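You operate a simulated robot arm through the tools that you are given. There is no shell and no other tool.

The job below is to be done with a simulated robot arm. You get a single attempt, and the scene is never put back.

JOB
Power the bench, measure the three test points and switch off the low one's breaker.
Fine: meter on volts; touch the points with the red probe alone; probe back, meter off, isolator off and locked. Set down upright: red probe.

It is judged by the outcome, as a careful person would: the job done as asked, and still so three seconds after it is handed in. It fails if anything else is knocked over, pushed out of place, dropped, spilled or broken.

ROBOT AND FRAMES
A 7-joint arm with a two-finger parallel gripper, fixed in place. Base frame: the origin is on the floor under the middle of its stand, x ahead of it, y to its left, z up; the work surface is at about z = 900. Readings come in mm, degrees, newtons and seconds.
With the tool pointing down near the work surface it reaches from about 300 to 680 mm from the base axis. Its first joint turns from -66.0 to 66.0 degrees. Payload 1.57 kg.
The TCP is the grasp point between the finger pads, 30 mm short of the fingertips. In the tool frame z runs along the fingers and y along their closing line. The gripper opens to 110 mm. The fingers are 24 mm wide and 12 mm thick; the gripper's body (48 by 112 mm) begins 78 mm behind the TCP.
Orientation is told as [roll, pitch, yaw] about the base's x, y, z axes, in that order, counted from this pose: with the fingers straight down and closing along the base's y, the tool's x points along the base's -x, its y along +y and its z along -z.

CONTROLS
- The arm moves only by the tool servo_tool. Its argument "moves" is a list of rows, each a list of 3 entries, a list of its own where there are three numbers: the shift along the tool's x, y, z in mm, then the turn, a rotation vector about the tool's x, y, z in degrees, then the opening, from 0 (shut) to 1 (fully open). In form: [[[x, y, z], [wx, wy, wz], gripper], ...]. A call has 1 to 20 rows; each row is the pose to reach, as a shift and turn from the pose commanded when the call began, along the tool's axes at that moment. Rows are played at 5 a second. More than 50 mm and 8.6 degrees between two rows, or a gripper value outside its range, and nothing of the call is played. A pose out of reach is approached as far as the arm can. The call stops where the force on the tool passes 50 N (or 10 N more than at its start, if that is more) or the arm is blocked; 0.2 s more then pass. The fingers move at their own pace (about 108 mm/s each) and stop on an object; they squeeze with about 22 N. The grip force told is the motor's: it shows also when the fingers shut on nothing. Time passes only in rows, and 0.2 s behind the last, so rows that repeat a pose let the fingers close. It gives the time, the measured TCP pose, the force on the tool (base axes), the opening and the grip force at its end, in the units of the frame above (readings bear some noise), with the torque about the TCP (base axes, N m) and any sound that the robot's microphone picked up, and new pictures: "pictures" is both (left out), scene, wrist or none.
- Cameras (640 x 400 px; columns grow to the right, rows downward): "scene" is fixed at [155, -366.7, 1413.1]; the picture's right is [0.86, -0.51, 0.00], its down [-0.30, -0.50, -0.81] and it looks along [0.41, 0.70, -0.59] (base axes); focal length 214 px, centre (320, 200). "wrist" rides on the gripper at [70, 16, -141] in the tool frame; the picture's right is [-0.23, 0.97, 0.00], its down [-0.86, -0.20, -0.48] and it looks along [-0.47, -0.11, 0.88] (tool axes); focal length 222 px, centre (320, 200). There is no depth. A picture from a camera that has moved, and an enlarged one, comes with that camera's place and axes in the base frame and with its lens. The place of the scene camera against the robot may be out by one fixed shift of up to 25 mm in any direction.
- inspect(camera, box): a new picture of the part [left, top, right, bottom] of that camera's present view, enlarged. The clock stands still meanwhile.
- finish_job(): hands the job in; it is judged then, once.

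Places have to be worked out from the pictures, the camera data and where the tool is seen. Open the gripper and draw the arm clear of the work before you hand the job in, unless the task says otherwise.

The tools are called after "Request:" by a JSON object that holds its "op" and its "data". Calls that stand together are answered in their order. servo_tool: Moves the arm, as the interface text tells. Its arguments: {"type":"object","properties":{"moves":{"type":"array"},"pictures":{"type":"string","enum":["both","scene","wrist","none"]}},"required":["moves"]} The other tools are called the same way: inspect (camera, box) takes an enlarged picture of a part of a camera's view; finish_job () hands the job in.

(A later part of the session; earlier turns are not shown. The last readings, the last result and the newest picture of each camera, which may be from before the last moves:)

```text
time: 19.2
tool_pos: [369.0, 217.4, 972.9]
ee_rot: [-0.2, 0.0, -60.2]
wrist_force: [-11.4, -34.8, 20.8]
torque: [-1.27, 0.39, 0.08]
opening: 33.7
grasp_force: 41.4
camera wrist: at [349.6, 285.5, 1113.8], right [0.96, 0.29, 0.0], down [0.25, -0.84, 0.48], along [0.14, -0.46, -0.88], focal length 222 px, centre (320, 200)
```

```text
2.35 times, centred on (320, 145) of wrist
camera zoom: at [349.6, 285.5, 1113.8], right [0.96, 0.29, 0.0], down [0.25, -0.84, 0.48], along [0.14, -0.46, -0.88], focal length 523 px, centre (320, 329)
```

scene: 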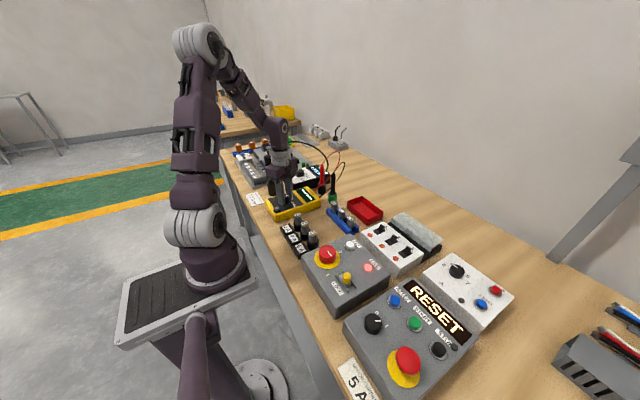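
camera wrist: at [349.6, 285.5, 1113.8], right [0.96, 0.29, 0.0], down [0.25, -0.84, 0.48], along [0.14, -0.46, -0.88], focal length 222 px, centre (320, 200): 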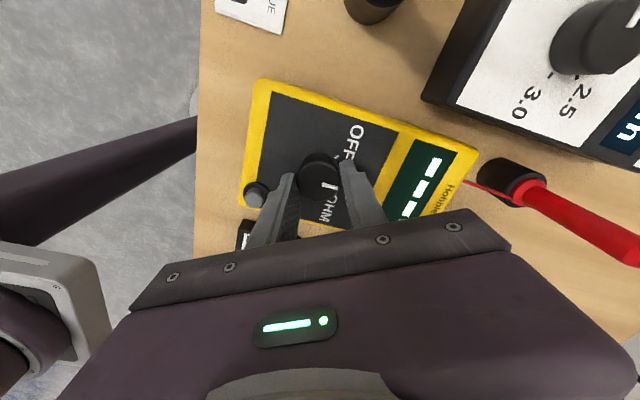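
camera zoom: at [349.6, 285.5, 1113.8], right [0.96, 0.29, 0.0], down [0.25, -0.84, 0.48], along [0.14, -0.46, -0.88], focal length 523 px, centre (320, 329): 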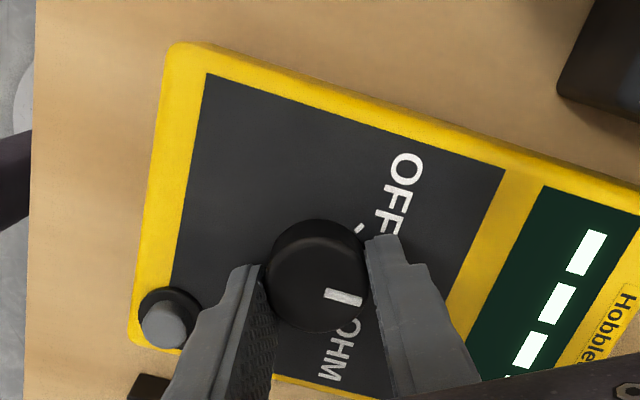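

The display changed from OFF to "----" (live, open input). I release the knob and rise to check the pointer is on V.

Request:
{"op": "servo_tool", "data": {"moves": [[[0, 0, 0], [0, 0, 0], 0.35], [[0, 0, 0], [0, 0, 0], 0.5], [[0, 0, 0], [0, 0, 0], 0.5], [[0, 0, -15], [0, 0, 0], 0.5], [[0, 0, -50], [0, 0, 0], 0.5], [[0, 0, -90], [0, 0, 0], 0.5], [[0, 0, -120], [0, 0, 0], 0.5], [[0, 0, -120], [0, 0, 0], 0.5]], "pictures": "both"}}

Request:
{"op": "inspect", "data": {"camera": "wrist", "box": [240, 60, 420, 220]}}

Request:
{"op": "inspect", "data": {"camera": "wrist", "box": [380, 40, 640, 240]}}

Request:
{"op": "inspect", "data": {"camera": "scene", "box": [240, 150, 360, 230]}}

```text
time: 21.0
tool_pos: [371.1, 218.1, 1092.1]
ee_rot: [0.1, -0.1, -60.0]
wrist_force: [-0.6, 0.7, -0.3]
torque: [0.01, 0.02, -0.03]
opening: 54.9
grasp_force: 0.2
camera wrist: at [350.2, 285.7, 1234.3], right [0.96, 0.29, 0.0], down [0.25, -0.84, 0.48], along [0.14, -0.46, -0.88], focal length 222 px, centre (320, 200)
```

scene: 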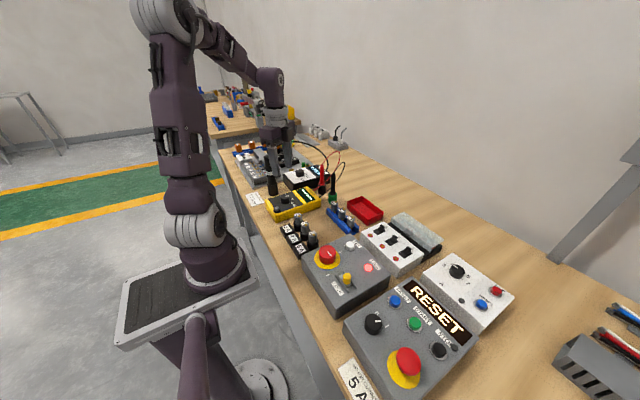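
wrist: 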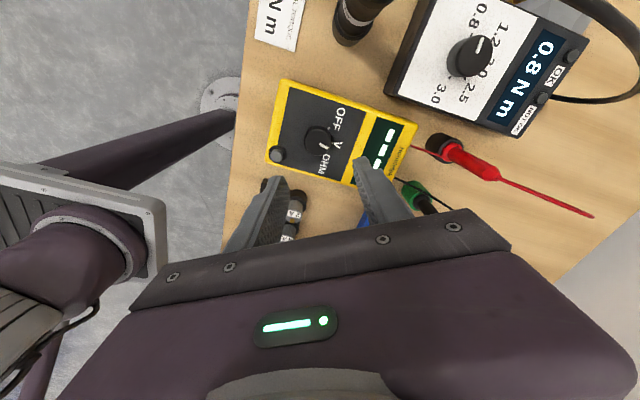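

```text
2.50 times, centred on (330, 140) of wrist
camera zoom: at [350.2, 285.7, 1234.3], right [0.96, 0.29, 0.0], down [0.25, -0.84, 0.48], along [0.14, -0.46, -0.88], focal length 555 px, centre (295, 350)
```

zoom: 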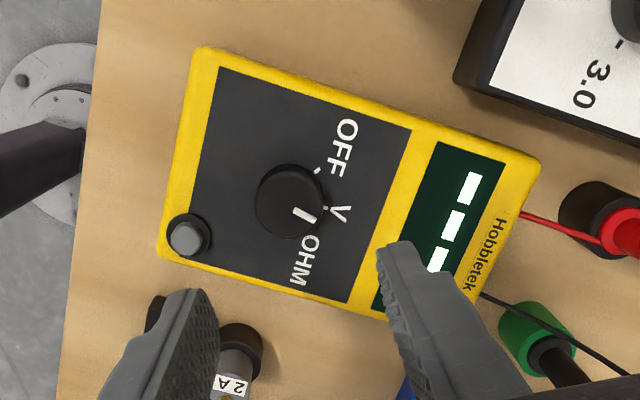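

```text
2.00 times, centred on (510, 140) of wrist
camera zoom: at [350.2, 285.7, 1234.3], right [0.96, 0.29, 0.0], down [0.25, -0.84, 0.48], along [0.14, -0.46, -0.88], focal length 444 px, centre (-60, 320)
```

zoom: 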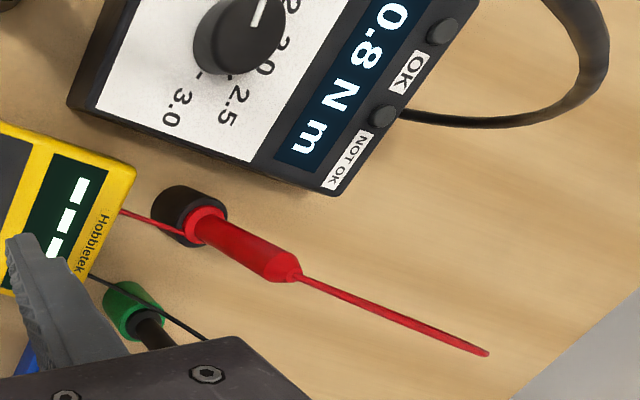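

```text
5.00 times, centred on (300, 190) of scene
camera zoom: at [155.0, -366.7, 1413.1], right [0.86, -0.51, 0.0], down [-0.3, -0.5, -0.81], along [0.41, 0.7, -0.59], focal length 1072 px, centre (420, 250)
```

zoom: 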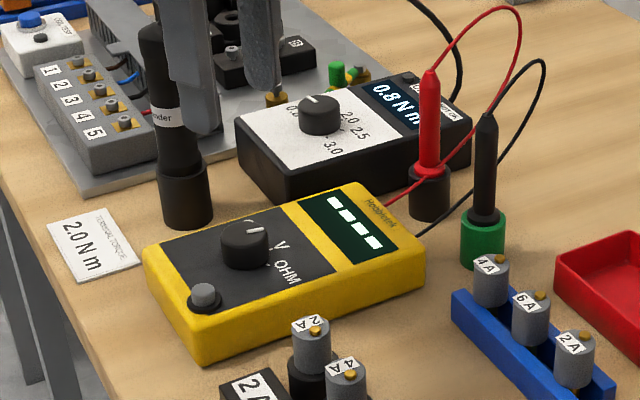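

I zoom in further on the knob's pointer and tick marks to make sure it sits on V, not between V and OHM.

Request:
{"op": "inspect", "data": {"camera": "wrist", "box": [295, 100, 365, 180]}}

Request:
{"op": "inspect", "data": {"camera": "scene", "box": [270, 185, 320, 220]}}

```text
5.00 times, centred on (330, 140) of wrist
camera zoom: at [350.2, 285.7, 1234.3], right [0.96, 0.29, 0.0], down [0.25, -0.84, 0.48], along [0.14, -0.46, -0.88], focal length 1111 px, centre (270, 500)
```

zoom: 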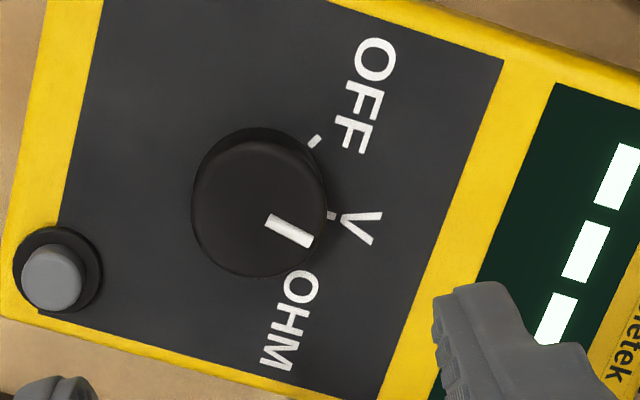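

```text
11.43 times, centred on (295, 202) of scene
camera zoom: at [155.0, -366.7, 1413.1], right [0.86, -0.51, 0.0], down [-0.3, -0.5, -0.81], along [0.41, 0.7, -0.59], focal length 2451 px, centre (606, 171)
```

zoom: 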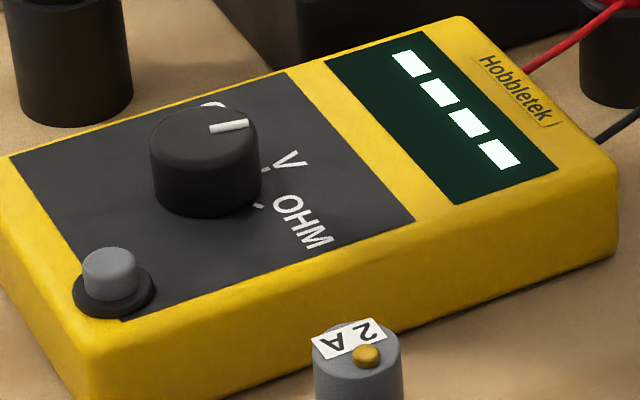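

The pointer is on V (within reading error) and the display shows "----" (open input). The red probe body: axis at about (544, 257), body from z≈947 (flange) to z≈1020 above its holder. I go above it at yaw 0 with a narrow opening, keeping clear of the torque-meter cable near y≈348.

Request:
{"op": "servo_tool", "data": {"moves": [[[0, 0, -38], [0, 0, -7.5], 0.4], [[-7, 22, -38], [0, 0, -15], 0.4], [[-15, 47, -38], [0, 0, -22.5], 0.4], [[-23, 72, -38], [0, 0, -30], 0.4], [[-31, 97, -38], [0, 0, -37.5], 0.4], [[-38, 122, -38], [0, 0, -45], 0.4], [[-45, 144, -38], [0, 0, -52.5], 0.4], [[-52, 166, -38], [0, 0, -60], 0.4], [[-52, 166, -38], [0, 0, -60], 0.4]], "pictures": "both"}}

Request:
{"op": "inspect", "data": {"camera": "wrist", "box": [240, 90, 400, 215]}}

Request:
{"op": "inspect", "data": {"camera": "scene", "box": [270, 130, 370, 210]}}

```text
time: 23.0
tool_pos: [540.8, 256.8, 1131.0]
ee_rot: [0.0, -0.2, 0.2]
wrist_force: [-0.4, 0.0, 1.2]
torque: [-0.02, 0.02, 0.0]
opening: 44.0
grasp_force: 0.0
camera wrist: at [471.2, 272.3, 1272.9], right [0.23, 0.97, 0.0], down [0.85, -0.2, 0.48], along [0.47, -0.11, -0.88], focal length 222 px, centre (320, 200)
```

scene: 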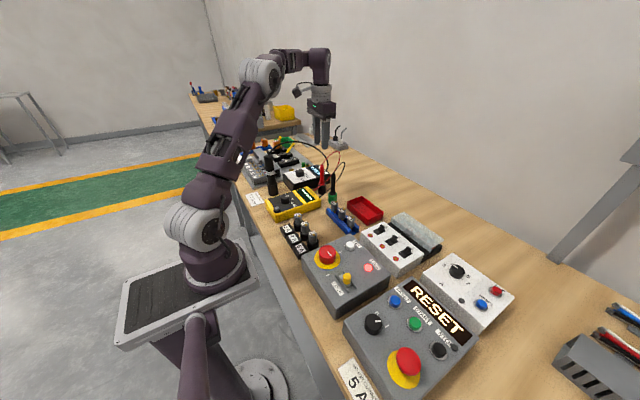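
wrist: 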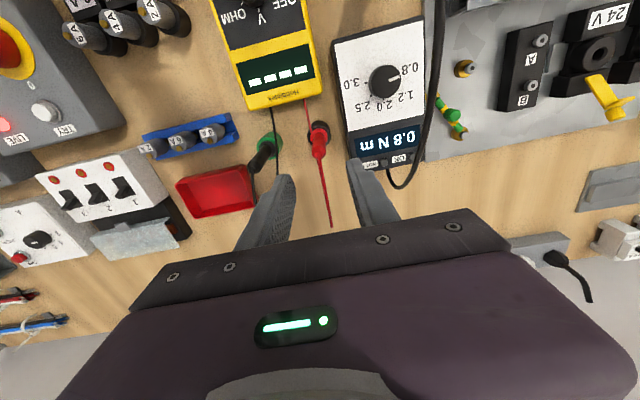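

```text
3.20 times, centred on (320, 152) of wrist
camera zoom: at [471.2, 272.3, 1272.9], right [0.23, 0.97, 0.0], down [0.85, -0.2, 0.48], along [0.47, -0.11, -0.88], focal length 711 px, centre (320, 352)
```

zoom: 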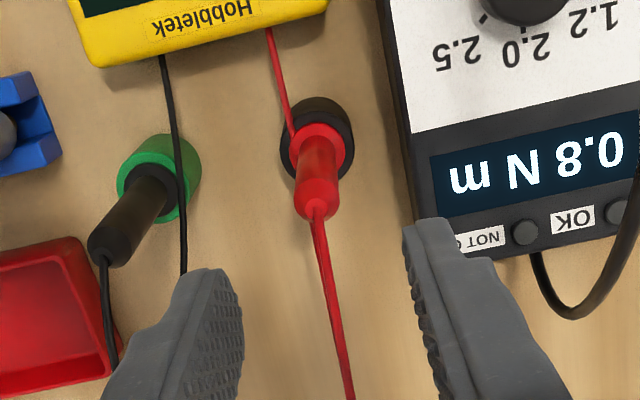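

```text
5.00 times, centred on (320, 170) of scene
camera zoom: at [155.0, -366.7, 1413.1], right [0.86, -0.51, 0.0], down [-0.3, -0.5, -0.81], along [0.41, 0.7, -0.59], focal length 1072 px, centre (320, 350)
```

zoom: 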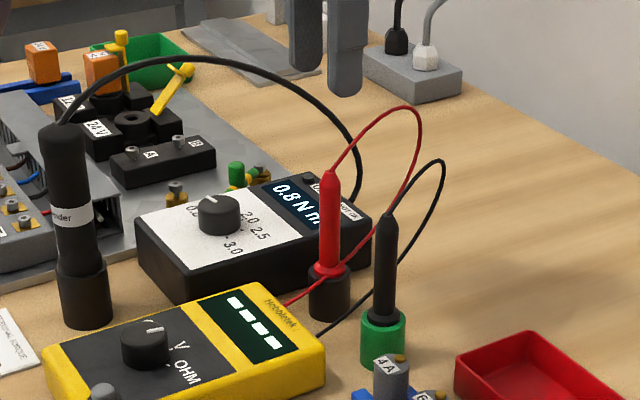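

Axis refined to about (544.5, 255.5), body about 15 mm thick, flange top z≈950. I centre and lower to just above the probe top for a last alignment check.

Request:
{"op": "servo_tool", "data": {"moves": [[[-3.7, -1.4, 20], [0, 0, 0], 0.4], [[-3.7, -1.4, 45], [0, 0, 0], 0.4], [[-3.7, -1.4, 68], [0, 0, 0], 0.4], [[-3.7, -1.4, 68], [0, 0, 0], 0.4]], "pictures": "both"}}

Request:
{"op": "inspect", "data": {"camera": "wrist", "box": [240, 90, 400, 220]}}

Request:
{"op": "inspect", "data": {"camera": "scene", "box": [270, 130, 370, 210]}}

```text
time: 24.0
tool_pos: [545.8, 256.6, 1061.4]
ee_rot: [0.0, -0.1, 0.0]
wrist_force: [0.3, 0.1, 0.2]
torque: [-0.01, -0.02, 0.02]
opening: 43.8
grasp_force: 0.1
camera wrist: at [475.0, 271.8, 1203.4], right [0.23, 0.97, 0.0], down [0.85, -0.2, 0.48], along [0.47, -0.11, -0.88], focal length 222 px, centre (320, 200)
```

scene: 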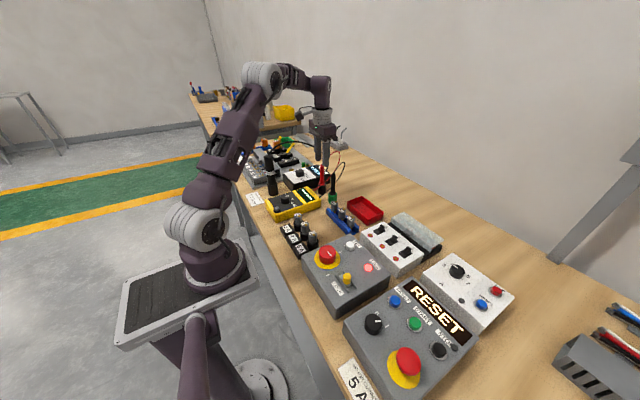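
wrist: 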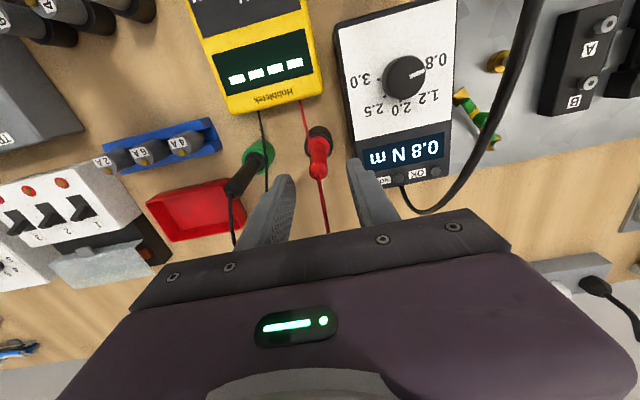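

```text
3.08 times, centred on (320, 155) of wrist
camera zoom: at [475.0, 271.8, 1203.4], right [0.23, 0.97, 0.0], down [0.85, -0.2, 0.48], along [0.47, -0.11, -0.88], focal length 684 px, centre (320, 338)
```

zoom: 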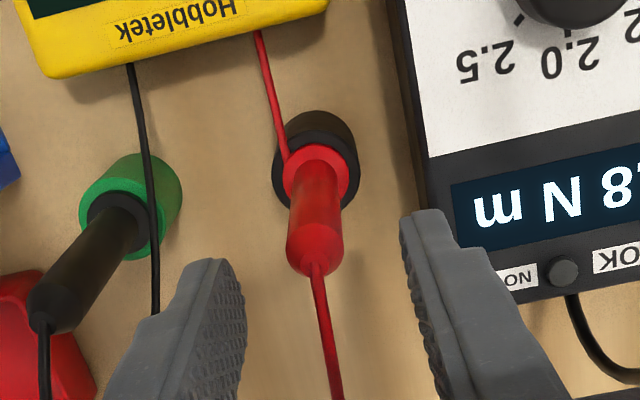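

```text
5.00 times, centred on (320, 170) of scene
camera zoom: at [155.0, -366.7, 1413.1], right [0.86, -0.51, 0.0], down [-0.3, -0.5, -0.81], along [0.41, 0.7, -0.59], focal length 1072 px, centre (320, 350)
```

zoom: 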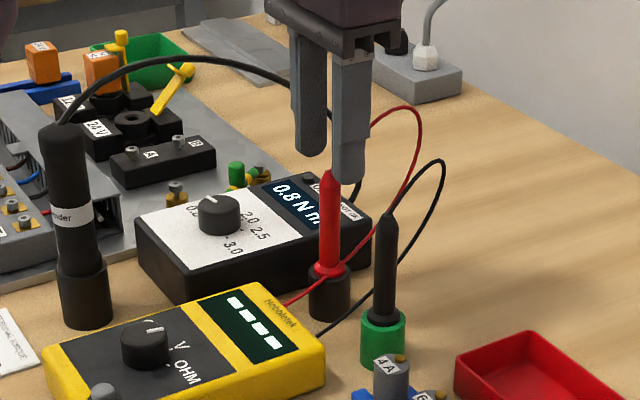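

The probe axis lies at tool (0, -1.7 mm); body top about z=1027. I correct and descend so the fingertips are about 10 mm above the flange, then check before closing.

Request:
{"op": "servo_tool", "data": {"moves": [[[0, -1.7, 10], [0, 0, 0], 0.4], [[0, -1.7, 30], [0, 0, 0], 0.4], [[0, -1.7, 50], [0, 0, 0], 0.4], [[0, -1.7, 62], [0, 0, 0], 0.4], [[0, -1.7, 68], [0, 0, 0], 0.4], [[0, -1.7, 68], [0, 0, 0], 0.4]], "pictures": "both"}}

Request:
{"op": "inspect", "data": {"camera": "wrist", "box": [240, 100, 400, 230]}}

Request:
{"op": "inspect", "data": {"camera": "scene", "box": [270, 130, 370, 210]}}

```text
time: 25.4
tool_pos: [544.2, 254.2, 994.2]
ee_rot: [0.0, -0.2, 0.0]
wrist_force: [-1.1, -0.6, 0.2]
torque: [0.0, 0.02, -0.01]
opening: 43.8
grasp_force: 0.1
camera wrist: at [474.9, 270.0, 1135.8], right [0.23, 0.97, 0.0], down [0.85, -0.2, 0.48], along [0.47, -0.11, -0.88], focal length 222 px, centre (320, 200)
```

scene: 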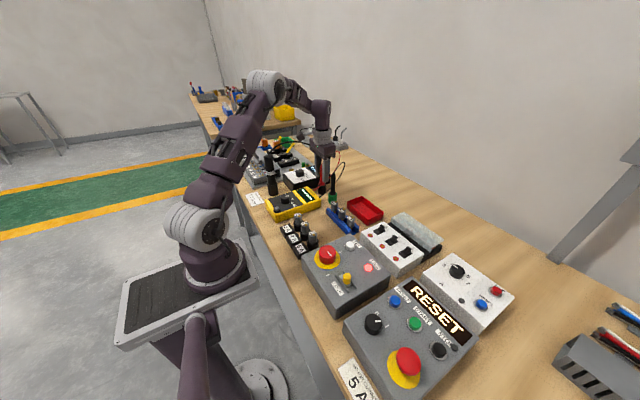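
wrist: 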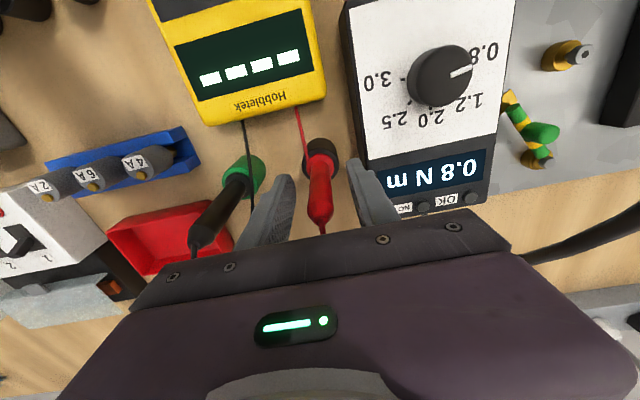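

```text
3.08 times, centred on (320, 165) of wrist
camera zoom: at [474.9, 270.0, 1135.8], right [0.23, 0.97, 0.0], down [0.85, -0.2, 0.48], along [0.47, -0.11, -0.88], focal length 684 px, centre (320, 308)
```

zoom: 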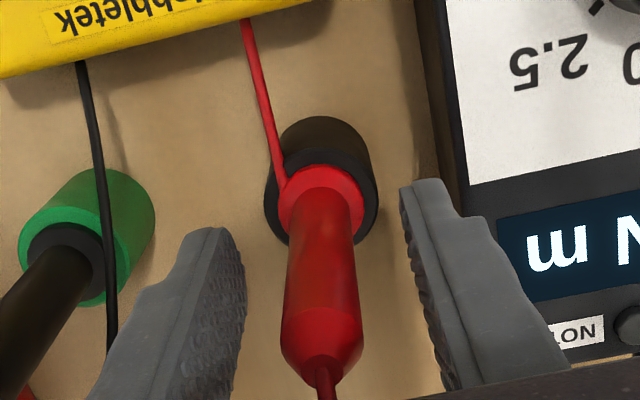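

```text
5.00 times, centred on (320, 170) of scene
camera zoom: at [155.0, -366.7, 1413.1], right [0.86, -0.51, 0.0], down [-0.3, -0.5, -0.81], along [0.41, 0.7, -0.59], focal length 1072 px, centre (320, 350)
```

zoom: 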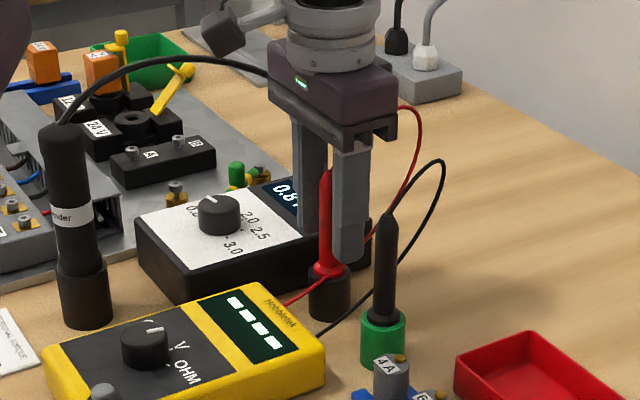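

Aligned: the probe body sits midway between the fingers. I close on it.

Request:
{"op": "servo_tool", "data": {"moves": [[[0, 0, 0], [0, 0, 0], 0.25], [[0, 0, 0], [0, 0, 0], 0.15], [[0, 0, 0], [0, 0, 0], 0.05], [[0, 0, 0], [0, 0, 0], 0.0], [[0, 0, 0], [0, 0, 0], 0.0]], "pictures": "wrist"}}

```text
time: 26.6
tool_pos: [544.1, 255.0, 994.6]
ee_rot: [-0.1, -0.2, 0.0]
wrist_force: [0.8, 0.6, 0.4]
torque: [0.03, 0.0, 0.01]
opening: 15.5
grasp_force: 22.6
camera wrist: at [474.9, 270.0, 1136.0], right [0.23, 0.97, 0.0], down [0.85, -0.2, 0.48], along [0.47, -0.11, -0.88], focal length 222 px, centre (320, 200)
```

wrist: 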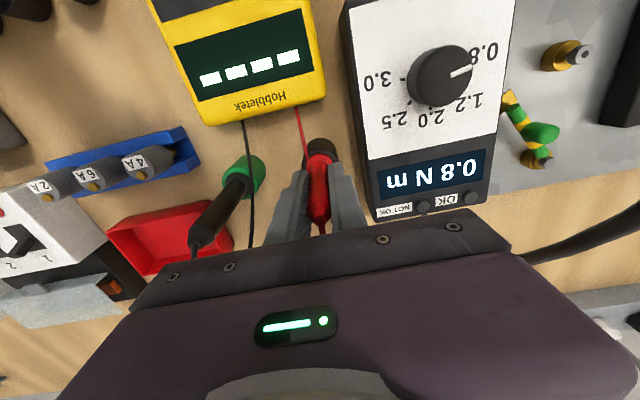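

Gripped at 15.5 mm. I lift it straight up slowly and look at the tip.

Request:
{"op": "servo_tool", "data": {"moves": [[[0, 0, -10], [0, 0, 0], 0.0], [[0, 0, -25], [0, 0, 0], 0.0], [[0, 0, -45], [0, 0, 0], 0.0], [[0, 0, -70], [0, 0, 0], 0.0], [[0, 0, -95], [0, 0, 0], 0.0], [[0, 0, -120], [0, 0, 0], 0.0], [[0, 0, -120], [0, 0, 0], 0.0]], "pictures": "both"}}

Request:
{"op": "inspect", "data": {"camera": "wrist", "box": [240, 100, 400, 230]}}

Request:
{"op": "inspect", "data": {"camera": "scene", "box": [270, 100, 370, 210]}}

```text
time: 28.2
tool_pos: [543.4, 255.6, 1115.7]
ee_rot: [0.0, -0.2, 0.1]
wrist_force: [-0.3, 0.2, 0.0]
torque: [-0.01, 0.01, 0.0]
opening: 15.4
grasp_force: 21.7
camera wrist: at [474.0, 270.5, 1257.8], right [0.23, 0.97, 0.0], down [0.85, -0.2, 0.48], along [0.47, -0.11, -0.88], focal length 222 px, centre (320, 200)
```

scene: 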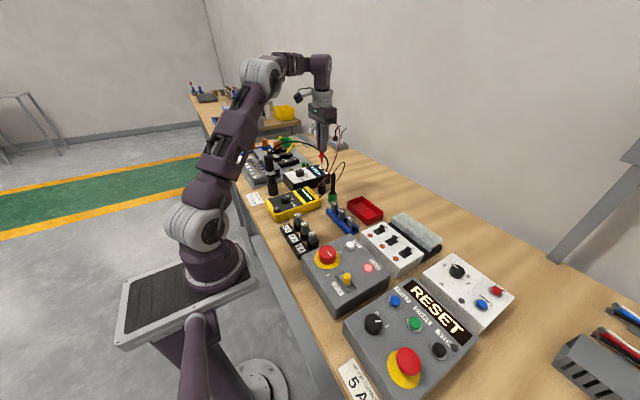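
wrist: 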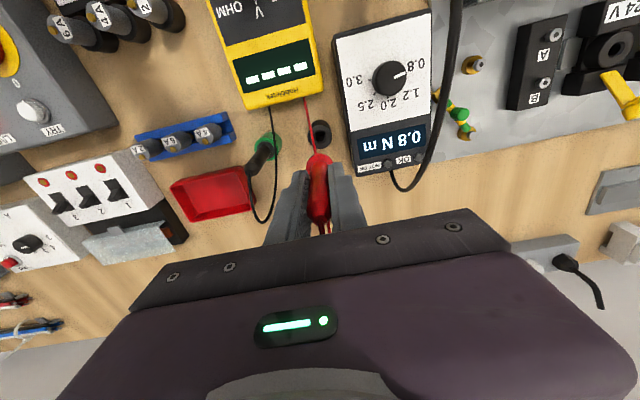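

```text
3.08 times, centred on (320, 165) of wrist
camera zoom: at [474.0, 270.5, 1257.8], right [0.23, 0.97, 0.0], down [0.85, -0.2, 0.48], along [0.47, -0.11, -0.88], focal length 684 px, centre (320, 308)
```

zoom: 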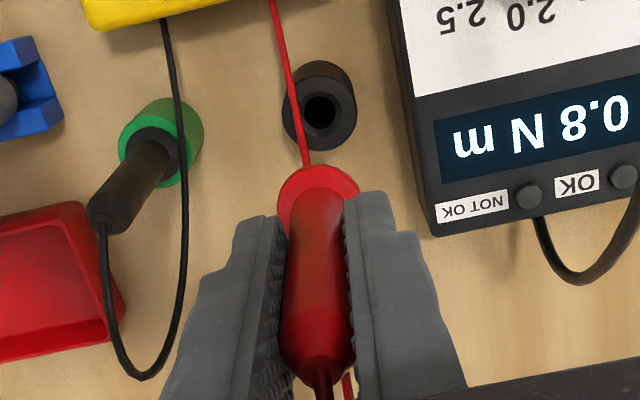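

```text
3.64 times, centred on (320, 155) of scene
camera zoom: at [155.0, -366.7, 1413.1], right [0.86, -0.51, 0.0], down [-0.3, -0.5, -0.81], along [0.41, 0.7, -0.59], focal length 780 px, centre (320, 364)
```

zoom: 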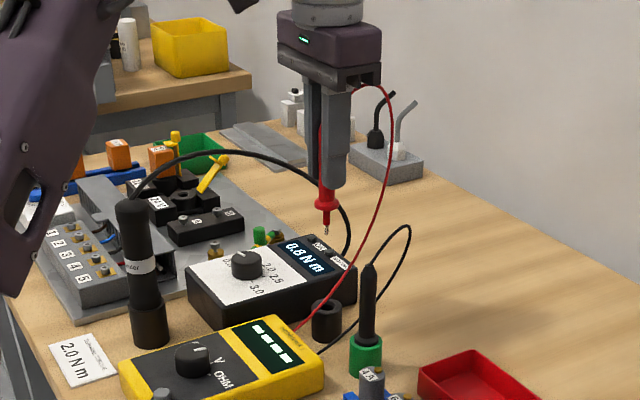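

The probe is held straight; its metal tip ends roughly 95 mm below the TCP. I carry it high around the black probe (via x≈445) to above test point 1 at (510, -73).

Request:
{"op": "servo_tool", "data": {"moves": [[[30, 0, -15], [0, 0, 0], 0.0], [[65, -5, -30], [0, 0, 0], 0.0], [[95, -30, -35], [0, 0, 0], 0.0], [[100, -70, -35], [0, 0, 0], 0.0], [[100, -110, -35], [0, 0, 0], 0.0], [[100, -155, -35], [0, 0, 0], 0.0], [[100, -200, -35], [0, 0, 0], 0.0], [[98, -245, -35], [0, 0, 0], 0.0], [[90, -285, -35], [0, 0, 0], 0.0], [[68, -315, -35], [0, 0, 0], 0.0], [[34, -328, -35], [0, 0, 0], 0.0], [[34, -328, 0], [0, 0, 0], 0.0], [[34, -328, 0], [0, 0, 0], 0.0]], "pictures": "both"}}

Request:
{"op": "inspect", "data": {"camera": "wrist", "box": [240, 100, 400, 230]}}

Request:
{"op": "inspect", "data": {"camera": "scene", "box": [340, 160, 440, 260]}}

Request:
{"op": "inspect", "data": {"camera": "scene", "box": [250, 150, 350, 230]}}

```text
time: 31.0
tool_pos: [511.4, -71.8, 1113.7]
ee_rot: [-0.1, -0.1, 0.0]
wrist_force: [0.1, 0.2, -1.3]
torque: [-0.04, 0.03, 0.02]
opening: 15.7
grasp_force: 21.6
camera wrist: at [442.0, -57.0, 1255.3], right [0.23, 0.97, 0.0], down [0.85, -0.2, 0.48], along [0.47, -0.11, -0.88], focal length 222 px, centre (320, 200)
```

scene: 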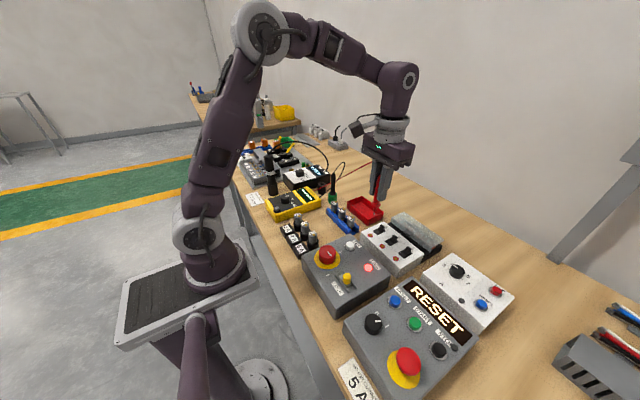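
wrist: 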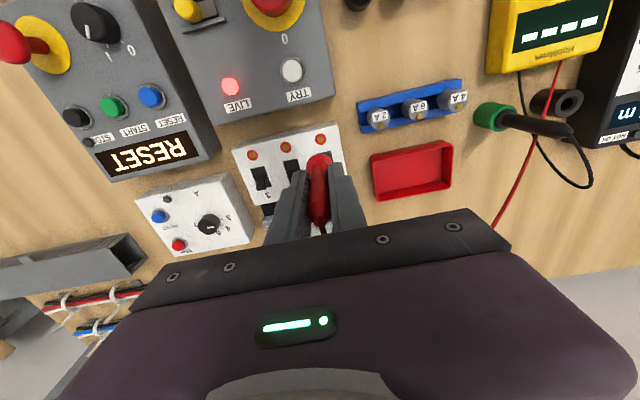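

```text
3.08 times, centred on (320, 165) of wrist
camera zoom: at [442.0, -57.0, 1255.3], right [0.23, 0.97, 0.0], down [0.85, -0.2, 0.48], along [0.47, -0.11, -0.88], focal length 684 px, centre (320, 308)
```

zoom: 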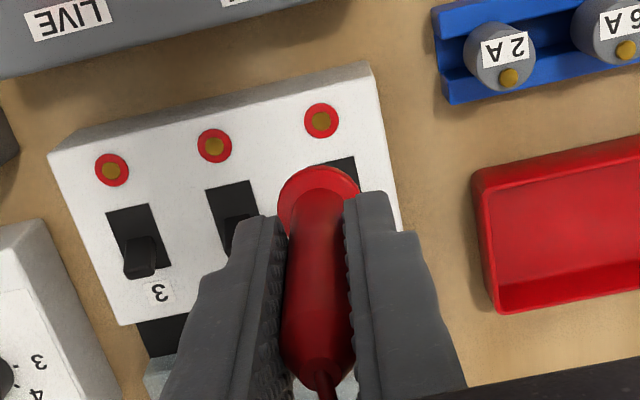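

```text
4.00 times, centred on (390, 210) of scene
camera zoom: at [155.0, -366.7, 1413.1], right [0.86, -0.51, 0.0], down [-0.3, -0.5, -0.81], along [0.41, 0.7, -0.59], focal length 858 px, centre (40, 160)
```

zoom: 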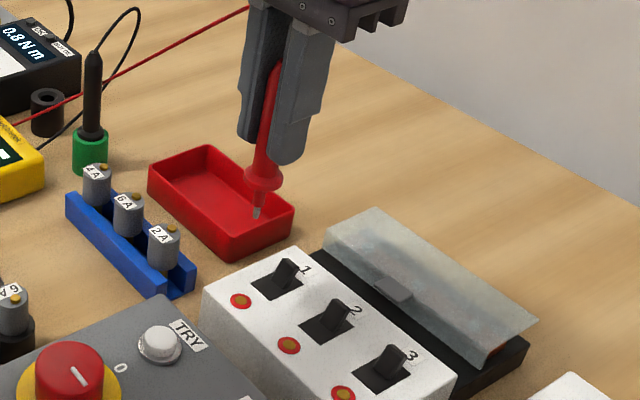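

```text
5.00 times, centred on (300, 190) of scene
camera zoom: at [155.0, -366.7, 1413.1], right [0.86, -0.51, 0.0], down [-0.3, -0.5, -0.81], along [0.41, 0.7, -0.59], focal length 1072 px, centre (420, 250)
```

zoom: 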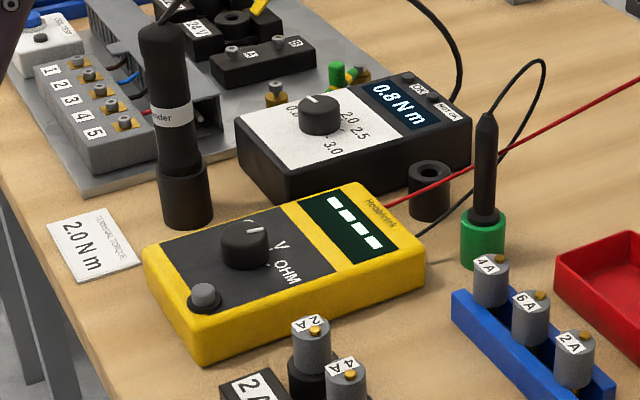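

TP1 lies directly under the TCP in the wrist view (offset < 1 mm) and spacing to TP2/TP3 is about 48.5 mm along -y. I lower to about 20 mm above the point and check the tip against the ring.

Request:
{"op": "servo_tool", "data": {"moves": [[[0, 0, 20], [0, 0, 0], 0.0], [[0, 0, 40], [0, 0, 0], 0.0], [[0, 0, 54], [0, 0, 0], 0.0], [[0, 0, 54], [0, 0, 0], 0.0]], "pictures": "both"}}

Request:
{"op": "inspect", "data": {"camera": "wrist", "box": [260, 110, 380, 200]}}

Request:
{"op": "inspect", "data": {"camera": "scene", "box": [350, 190, 430, 250]}}

```text
time: 32.0
tool_pos: [511.6, -72.9, 1060.5]
ee_rot: [0.0, 0.0, 0.0]
wrist_force: [-0.5, -0.3, -0.3]
torque: [-0.01, -0.03, 0.02]
opening: 15.7
grasp_force: 21.4
camera wrist: at [442.3, -56.8, 1201.9], right [0.23, 0.97, 0.0], down [0.85, -0.2, 0.48], along [0.47, -0.11, -0.88], focal length 222 px, centre (320, 200)
```

scene: 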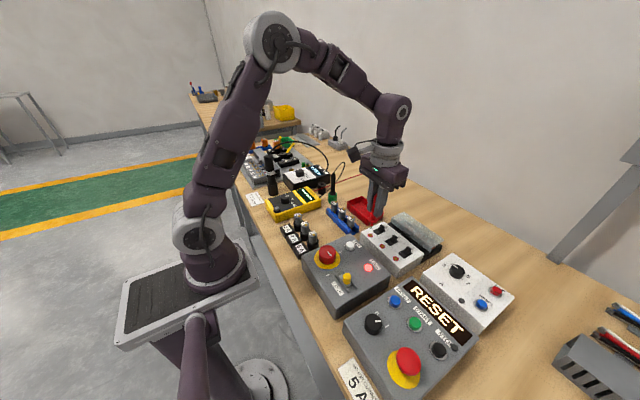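
wrist: 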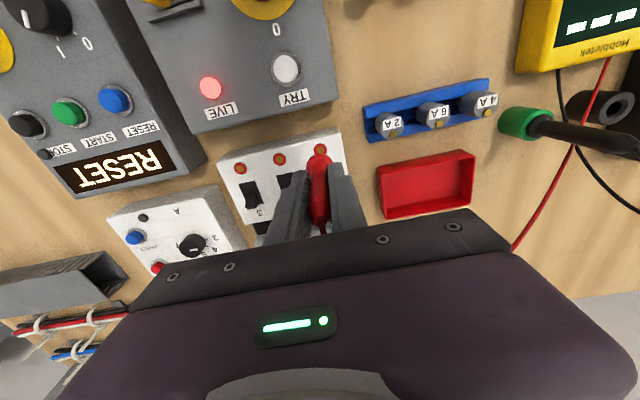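

```text
4.44 times, centred on (320, 155) of wrist
camera zoom: at [442.3, -56.8, 1201.9], right [0.23, 0.97, 0.0], down [0.85, -0.2, 0.48], along [0.47, -0.11, -0.88], focal length 987 px, centre (320, 400)
```

zoom: 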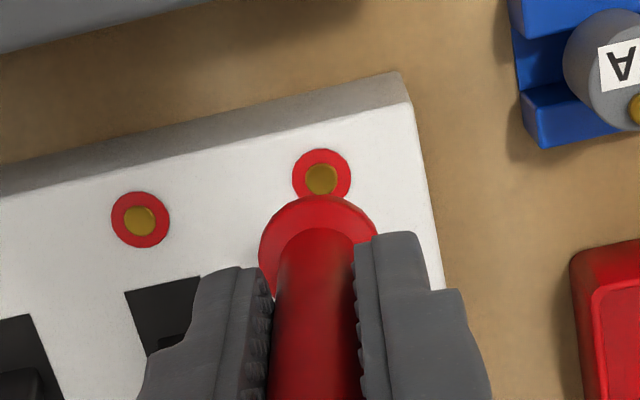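

```text
6.67 times, centred on (390, 220) of scene
camera zoom: at [155.0, -366.7, 1413.1], right [0.86, -0.51, 0.0], down [-0.3, -0.5, -0.81], along [0.41, 0.7, -0.59], focal length 1430 px, centre (-147, 67)
```

zoom: 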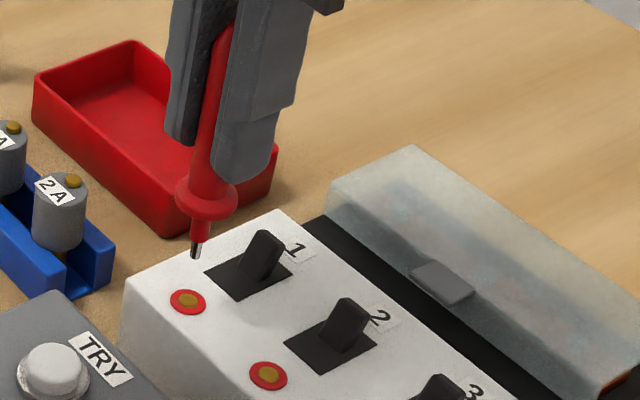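

Both views agree the tip will land on the TP1 contact, about 24 mm lower. I descend 20 mm and check again.

Request:
{"op": "servo_tool", "data": {"moves": [[[-0.5, 0, 8], [0, 0, 0], 0.0], [[-0.5, 0, 15], [0, 0, 0], 0.0], [[-0.5, 0, 20], [0, 0, 0], 0.0], [[-0.5, 0, 20], [0, 0, 0], 0.0]], "pictures": "scene"}}

Request:
{"op": "inspect", "data": {"camera": "scene", "box": [355, 210, 395, 250]}}

Request:
{"op": "inspect", "data": {"camera": "scene", "box": [270, 180, 340, 220]}}

Request:
{"op": "inspect", "data": {"camera": "wrist", "box": [280, 120, 360, 180]}}

```text
time: 33.0
tool_pos: [511.8, -72.3, 1040.4]
ee_rot: [0.0, -0.3, 0.0]
wrist_force: [-0.6, -0.2, -0.4]
torque: [0.01, -0.01, 0.05]
opening: 15.8
grasp_force: 21.7
```

scene: 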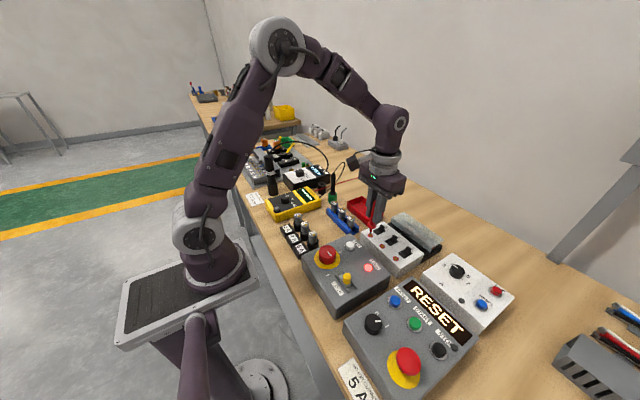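

```text
10.00 times, centred on (375, 230) of scene
camera zoom: at [155.0, -366.7, 1413.1], right [0.86, -0.51, 0.0], down [-0.3, -0.5, -0.81], along [0.41, 0.7, -0.59], focal length 2145 px, centre (-230, -100)
```

zoom: 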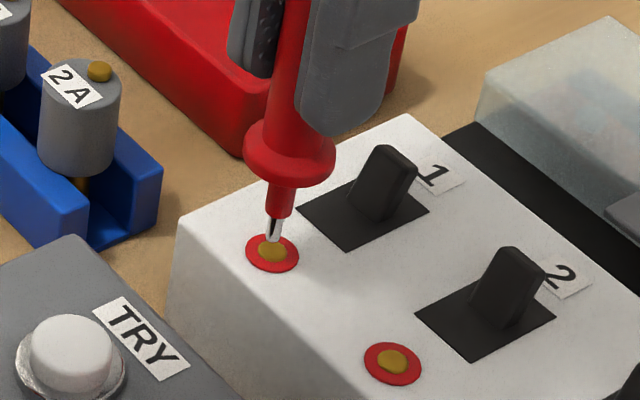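

```text
9.14 times, centred on (305, 200) of scene
camera zoom: at [155.0, -366.7, 1413.1], right [0.86, -0.51, 0.0], down [-0.3, -0.5, -0.81], along [0.41, 0.7, -0.59], focal length 1961 px, centre (457, 200)
```

zoom: 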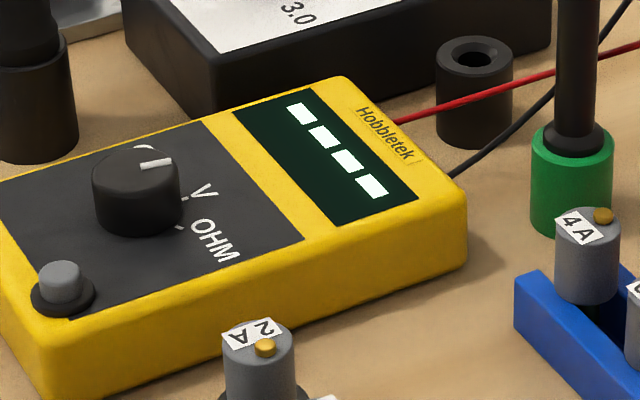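

```text
6.67 times, centred on (320, 150) of wrist
camera zoom: at [441.4, -57.7, 1181.7], right [0.23, 0.97, 0.0], down [0.85, -0.2, 0.48], along [0.47, -0.11, -0.88], focal length 1481 px, centre (320, 533)
```

zoom: 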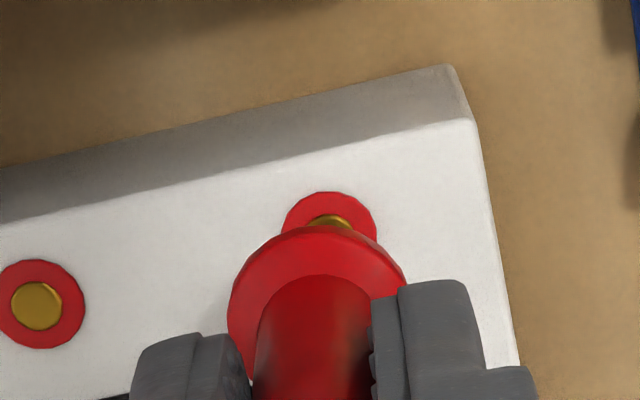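

The tip hovers about 3–4 mm above the TP1 contact and the display (still "----") is readable in the scene view. I nudge about 1 mm and touch down gently.

Request:
{"op": "servo_tool", "data": {"moves": [[[-1.2, 1, 1], [0, 0, 0], 0.0], [[-1.2, 1, 2], [0, 0, 0], 0.0], [[-1.2, 1, 3], [0, 0, 0], 0.0], [[-1.2, 1, 4], [0, 0, 0], 0.0], [[-1.2, 1, 4], [0, 0, 0], 0.0]], "pictures": "scene"}}

Request:
{"op": "inspect", "data": {"camera": "scene", "box": [355, 210, 395, 250]}}

Request:
{"op": "inspect", "data": {"camera": "scene", "box": [270, 180, 340, 220]}}

```text
time: 34.2
tool_pos: [512.7, -72.2, 1037.5]
ee_rot: [0.0, -0.1, 0.0]
wrist_force: [0.2, -0.4, -0.8]
torque: [-0.02, 0.0, -0.02]
opening: 15.7
grasp_force: 22.1
```

scene: 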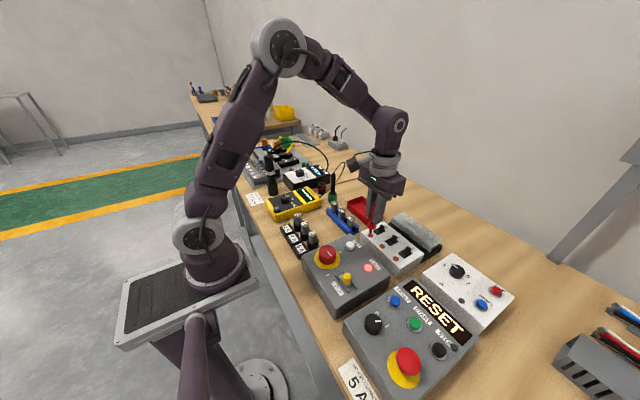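

```text
10.00 times, centred on (375, 230) of scene
camera zoom: at [155.0, -366.7, 1413.1], right [0.86, -0.51, 0.0], down [-0.3, -0.5, -0.81], along [0.41, 0.7, -0.59], focal length 2145 px, centre (-230, -100)
```

zoom: 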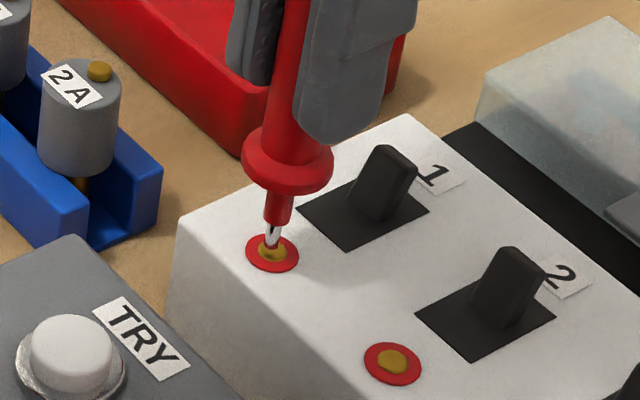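

```text
9.14 times, centred on (305, 200) of scene
camera zoom: at [155.0, -366.7, 1413.1], right [0.86, -0.51, 0.0], down [-0.3, -0.5, -0.81], along [0.41, 0.7, -0.59], focal length 1961 px, centre (457, 200)
```

zoom: 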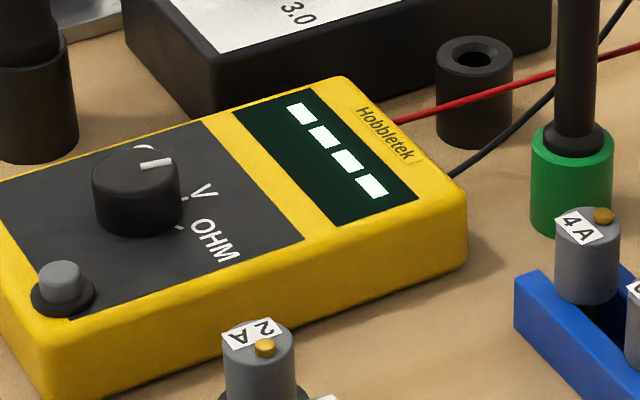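

Nearly touching, no force yet and display still "----". I continue down in small steps.

Request:
{"op": "servo_tool", "data": {"moves": [[[-0.5, 0, 0.7], [0, 0, 0], 0.0], [[-0.5, 0, 1.4], [0, 0, 0], 0.0], [[-0.5, 0, 2.1], [0, 0, 0], 0.0], [[-0.5, 0, 2.1], [0, 0, 0], 0.0], [[-0.5, 0, 2.1], [0, 0, 0], 0.0]], "pictures": "scene"}}

Request:
{"op": "inspect", "data": {"camera": "scene", "box": [355, 210, 395, 250]}}

Request:
{"op": "inspect", "data": {"camera": "scene", "box": [270, 180, 340, 220]}}

```text
time: 35.4
tool_pos: [513.3, -72.5, 1035.0]
ee_rot: [0.0, -0.2, 0.0]
wrist_force: [-0.6, 0.4, -1.1]
torque: [0.01, -0.02, -0.01]
opening: 15.7
grasp_force: 22.3
```

scene: 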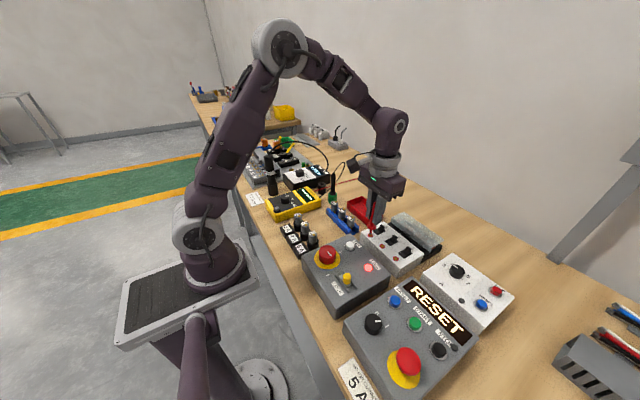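

```text
10.00 times, centred on (375, 230) of scene
camera zoom: at [155.0, -366.7, 1413.1], right [0.86, -0.51, 0.0], down [-0.3, -0.5, -0.81], along [0.41, 0.7, -0.59], focal length 2145 px, centre (-230, -100)
```

zoom: 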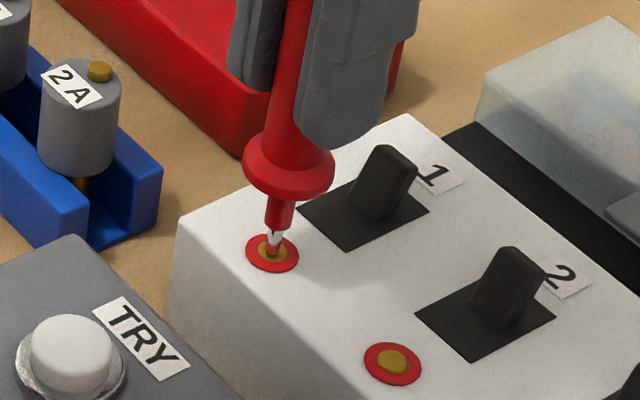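

```text
9.14 times, centred on (305, 200) of scene
camera zoom: at [155.0, -366.7, 1413.1], right [0.86, -0.51, 0.0], down [-0.3, -0.5, -0.81], along [0.41, 0.7, -0.59], focal length 1961 px, centre (457, 200)
```

zoom: 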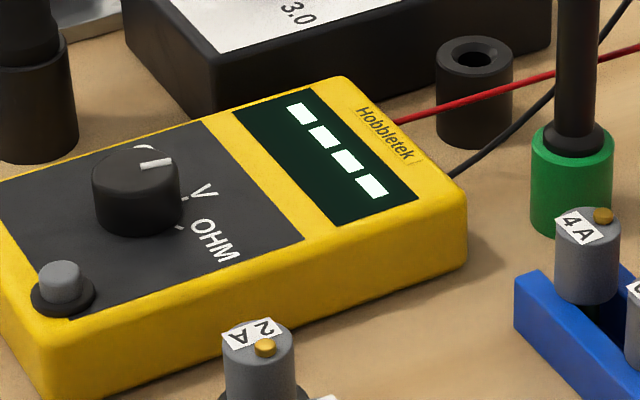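

No contact force yet; I continue down another couple of mm.

Request:
{"op": "servo_tool", "data": {"moves": [[[0, 0, 0.6], [0, 0, 0], 0.0], [[0, 0, 1.2], [0, 0, 0], 0.0], [[0, 0, 1.8], [0, 0, 0], 0.0], [[0, 0, 1.8], [0, 0, 0], 0.0]], "pictures": "scene"}}

Request:
{"op": "inspect", "data": {"camera": "scene", "box": [360, 220, 380, 240]}}

Request:
{"op": "inspect", "data": {"camera": "scene", "box": [270, 180, 340, 220]}}

Request:
{"op": "inspect", "data": {"camera": "wrist", "box": [280, 120, 360, 180]}}

```text
time: 36.4
tool_pos: [513.1, -72.2, 1032.8]
ee_rot: [0.0, -0.3, 0.0]
wrist_force: [0.4, -2.1, 21.3]
torque: [-0.04, 0.08, 0.0]
opening: 15.8
grasp_force: 21.7
```

scene: 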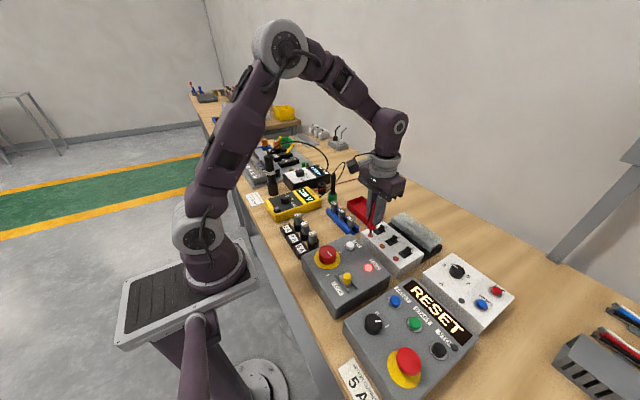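

```text
16.00 times, centred on (370, 230) of scene
camera zoom: at [154.7, -366.7, 1413.2], right [0.86, -0.51, 0.0], down [-0.3, -0.5, -0.81], along [0.41, 0.7, -0.59], focal length 3432 px, centre (-480, -280)
```

zoom: 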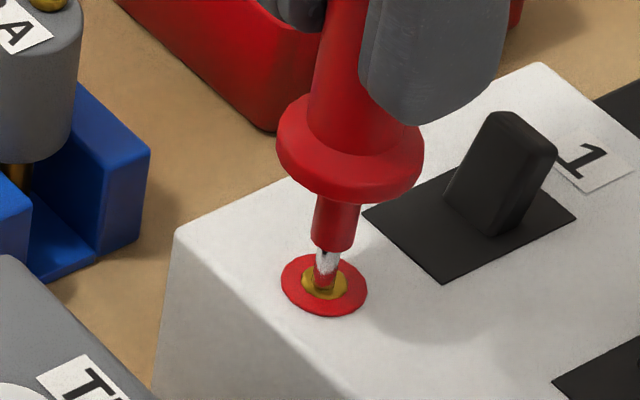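

```text
9.14 times, centred on (305, 200) of scene
camera zoom: at [154.7, -366.7, 1413.2], right [0.86, -0.51, 0.0], down [-0.3, -0.5, -0.81], along [0.41, 0.7, -0.59], focal length 1961 px, centre (457, 200)
```

zoom: 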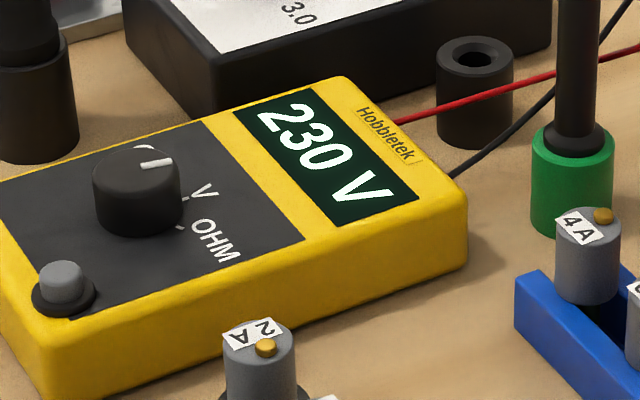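

```text
6.67 times, centred on (320, 150) of wrist
camera zoom: at [442.8, -56.9, 1174.0], right [0.23, 0.97, 0.0], down [0.85, -0.2, 0.48], along [0.47, -0.11, -0.88], focal length 1481 px, centre (320, 533)
```

zoom: 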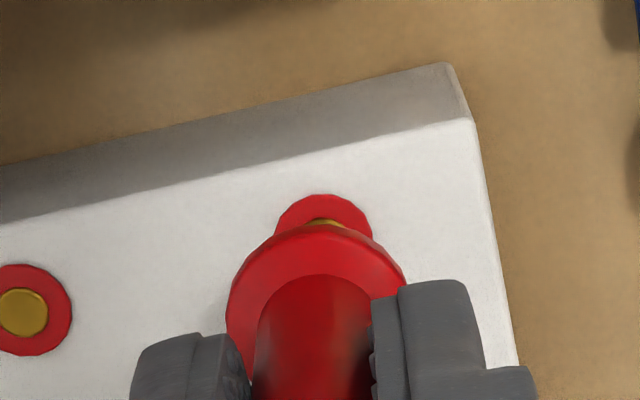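

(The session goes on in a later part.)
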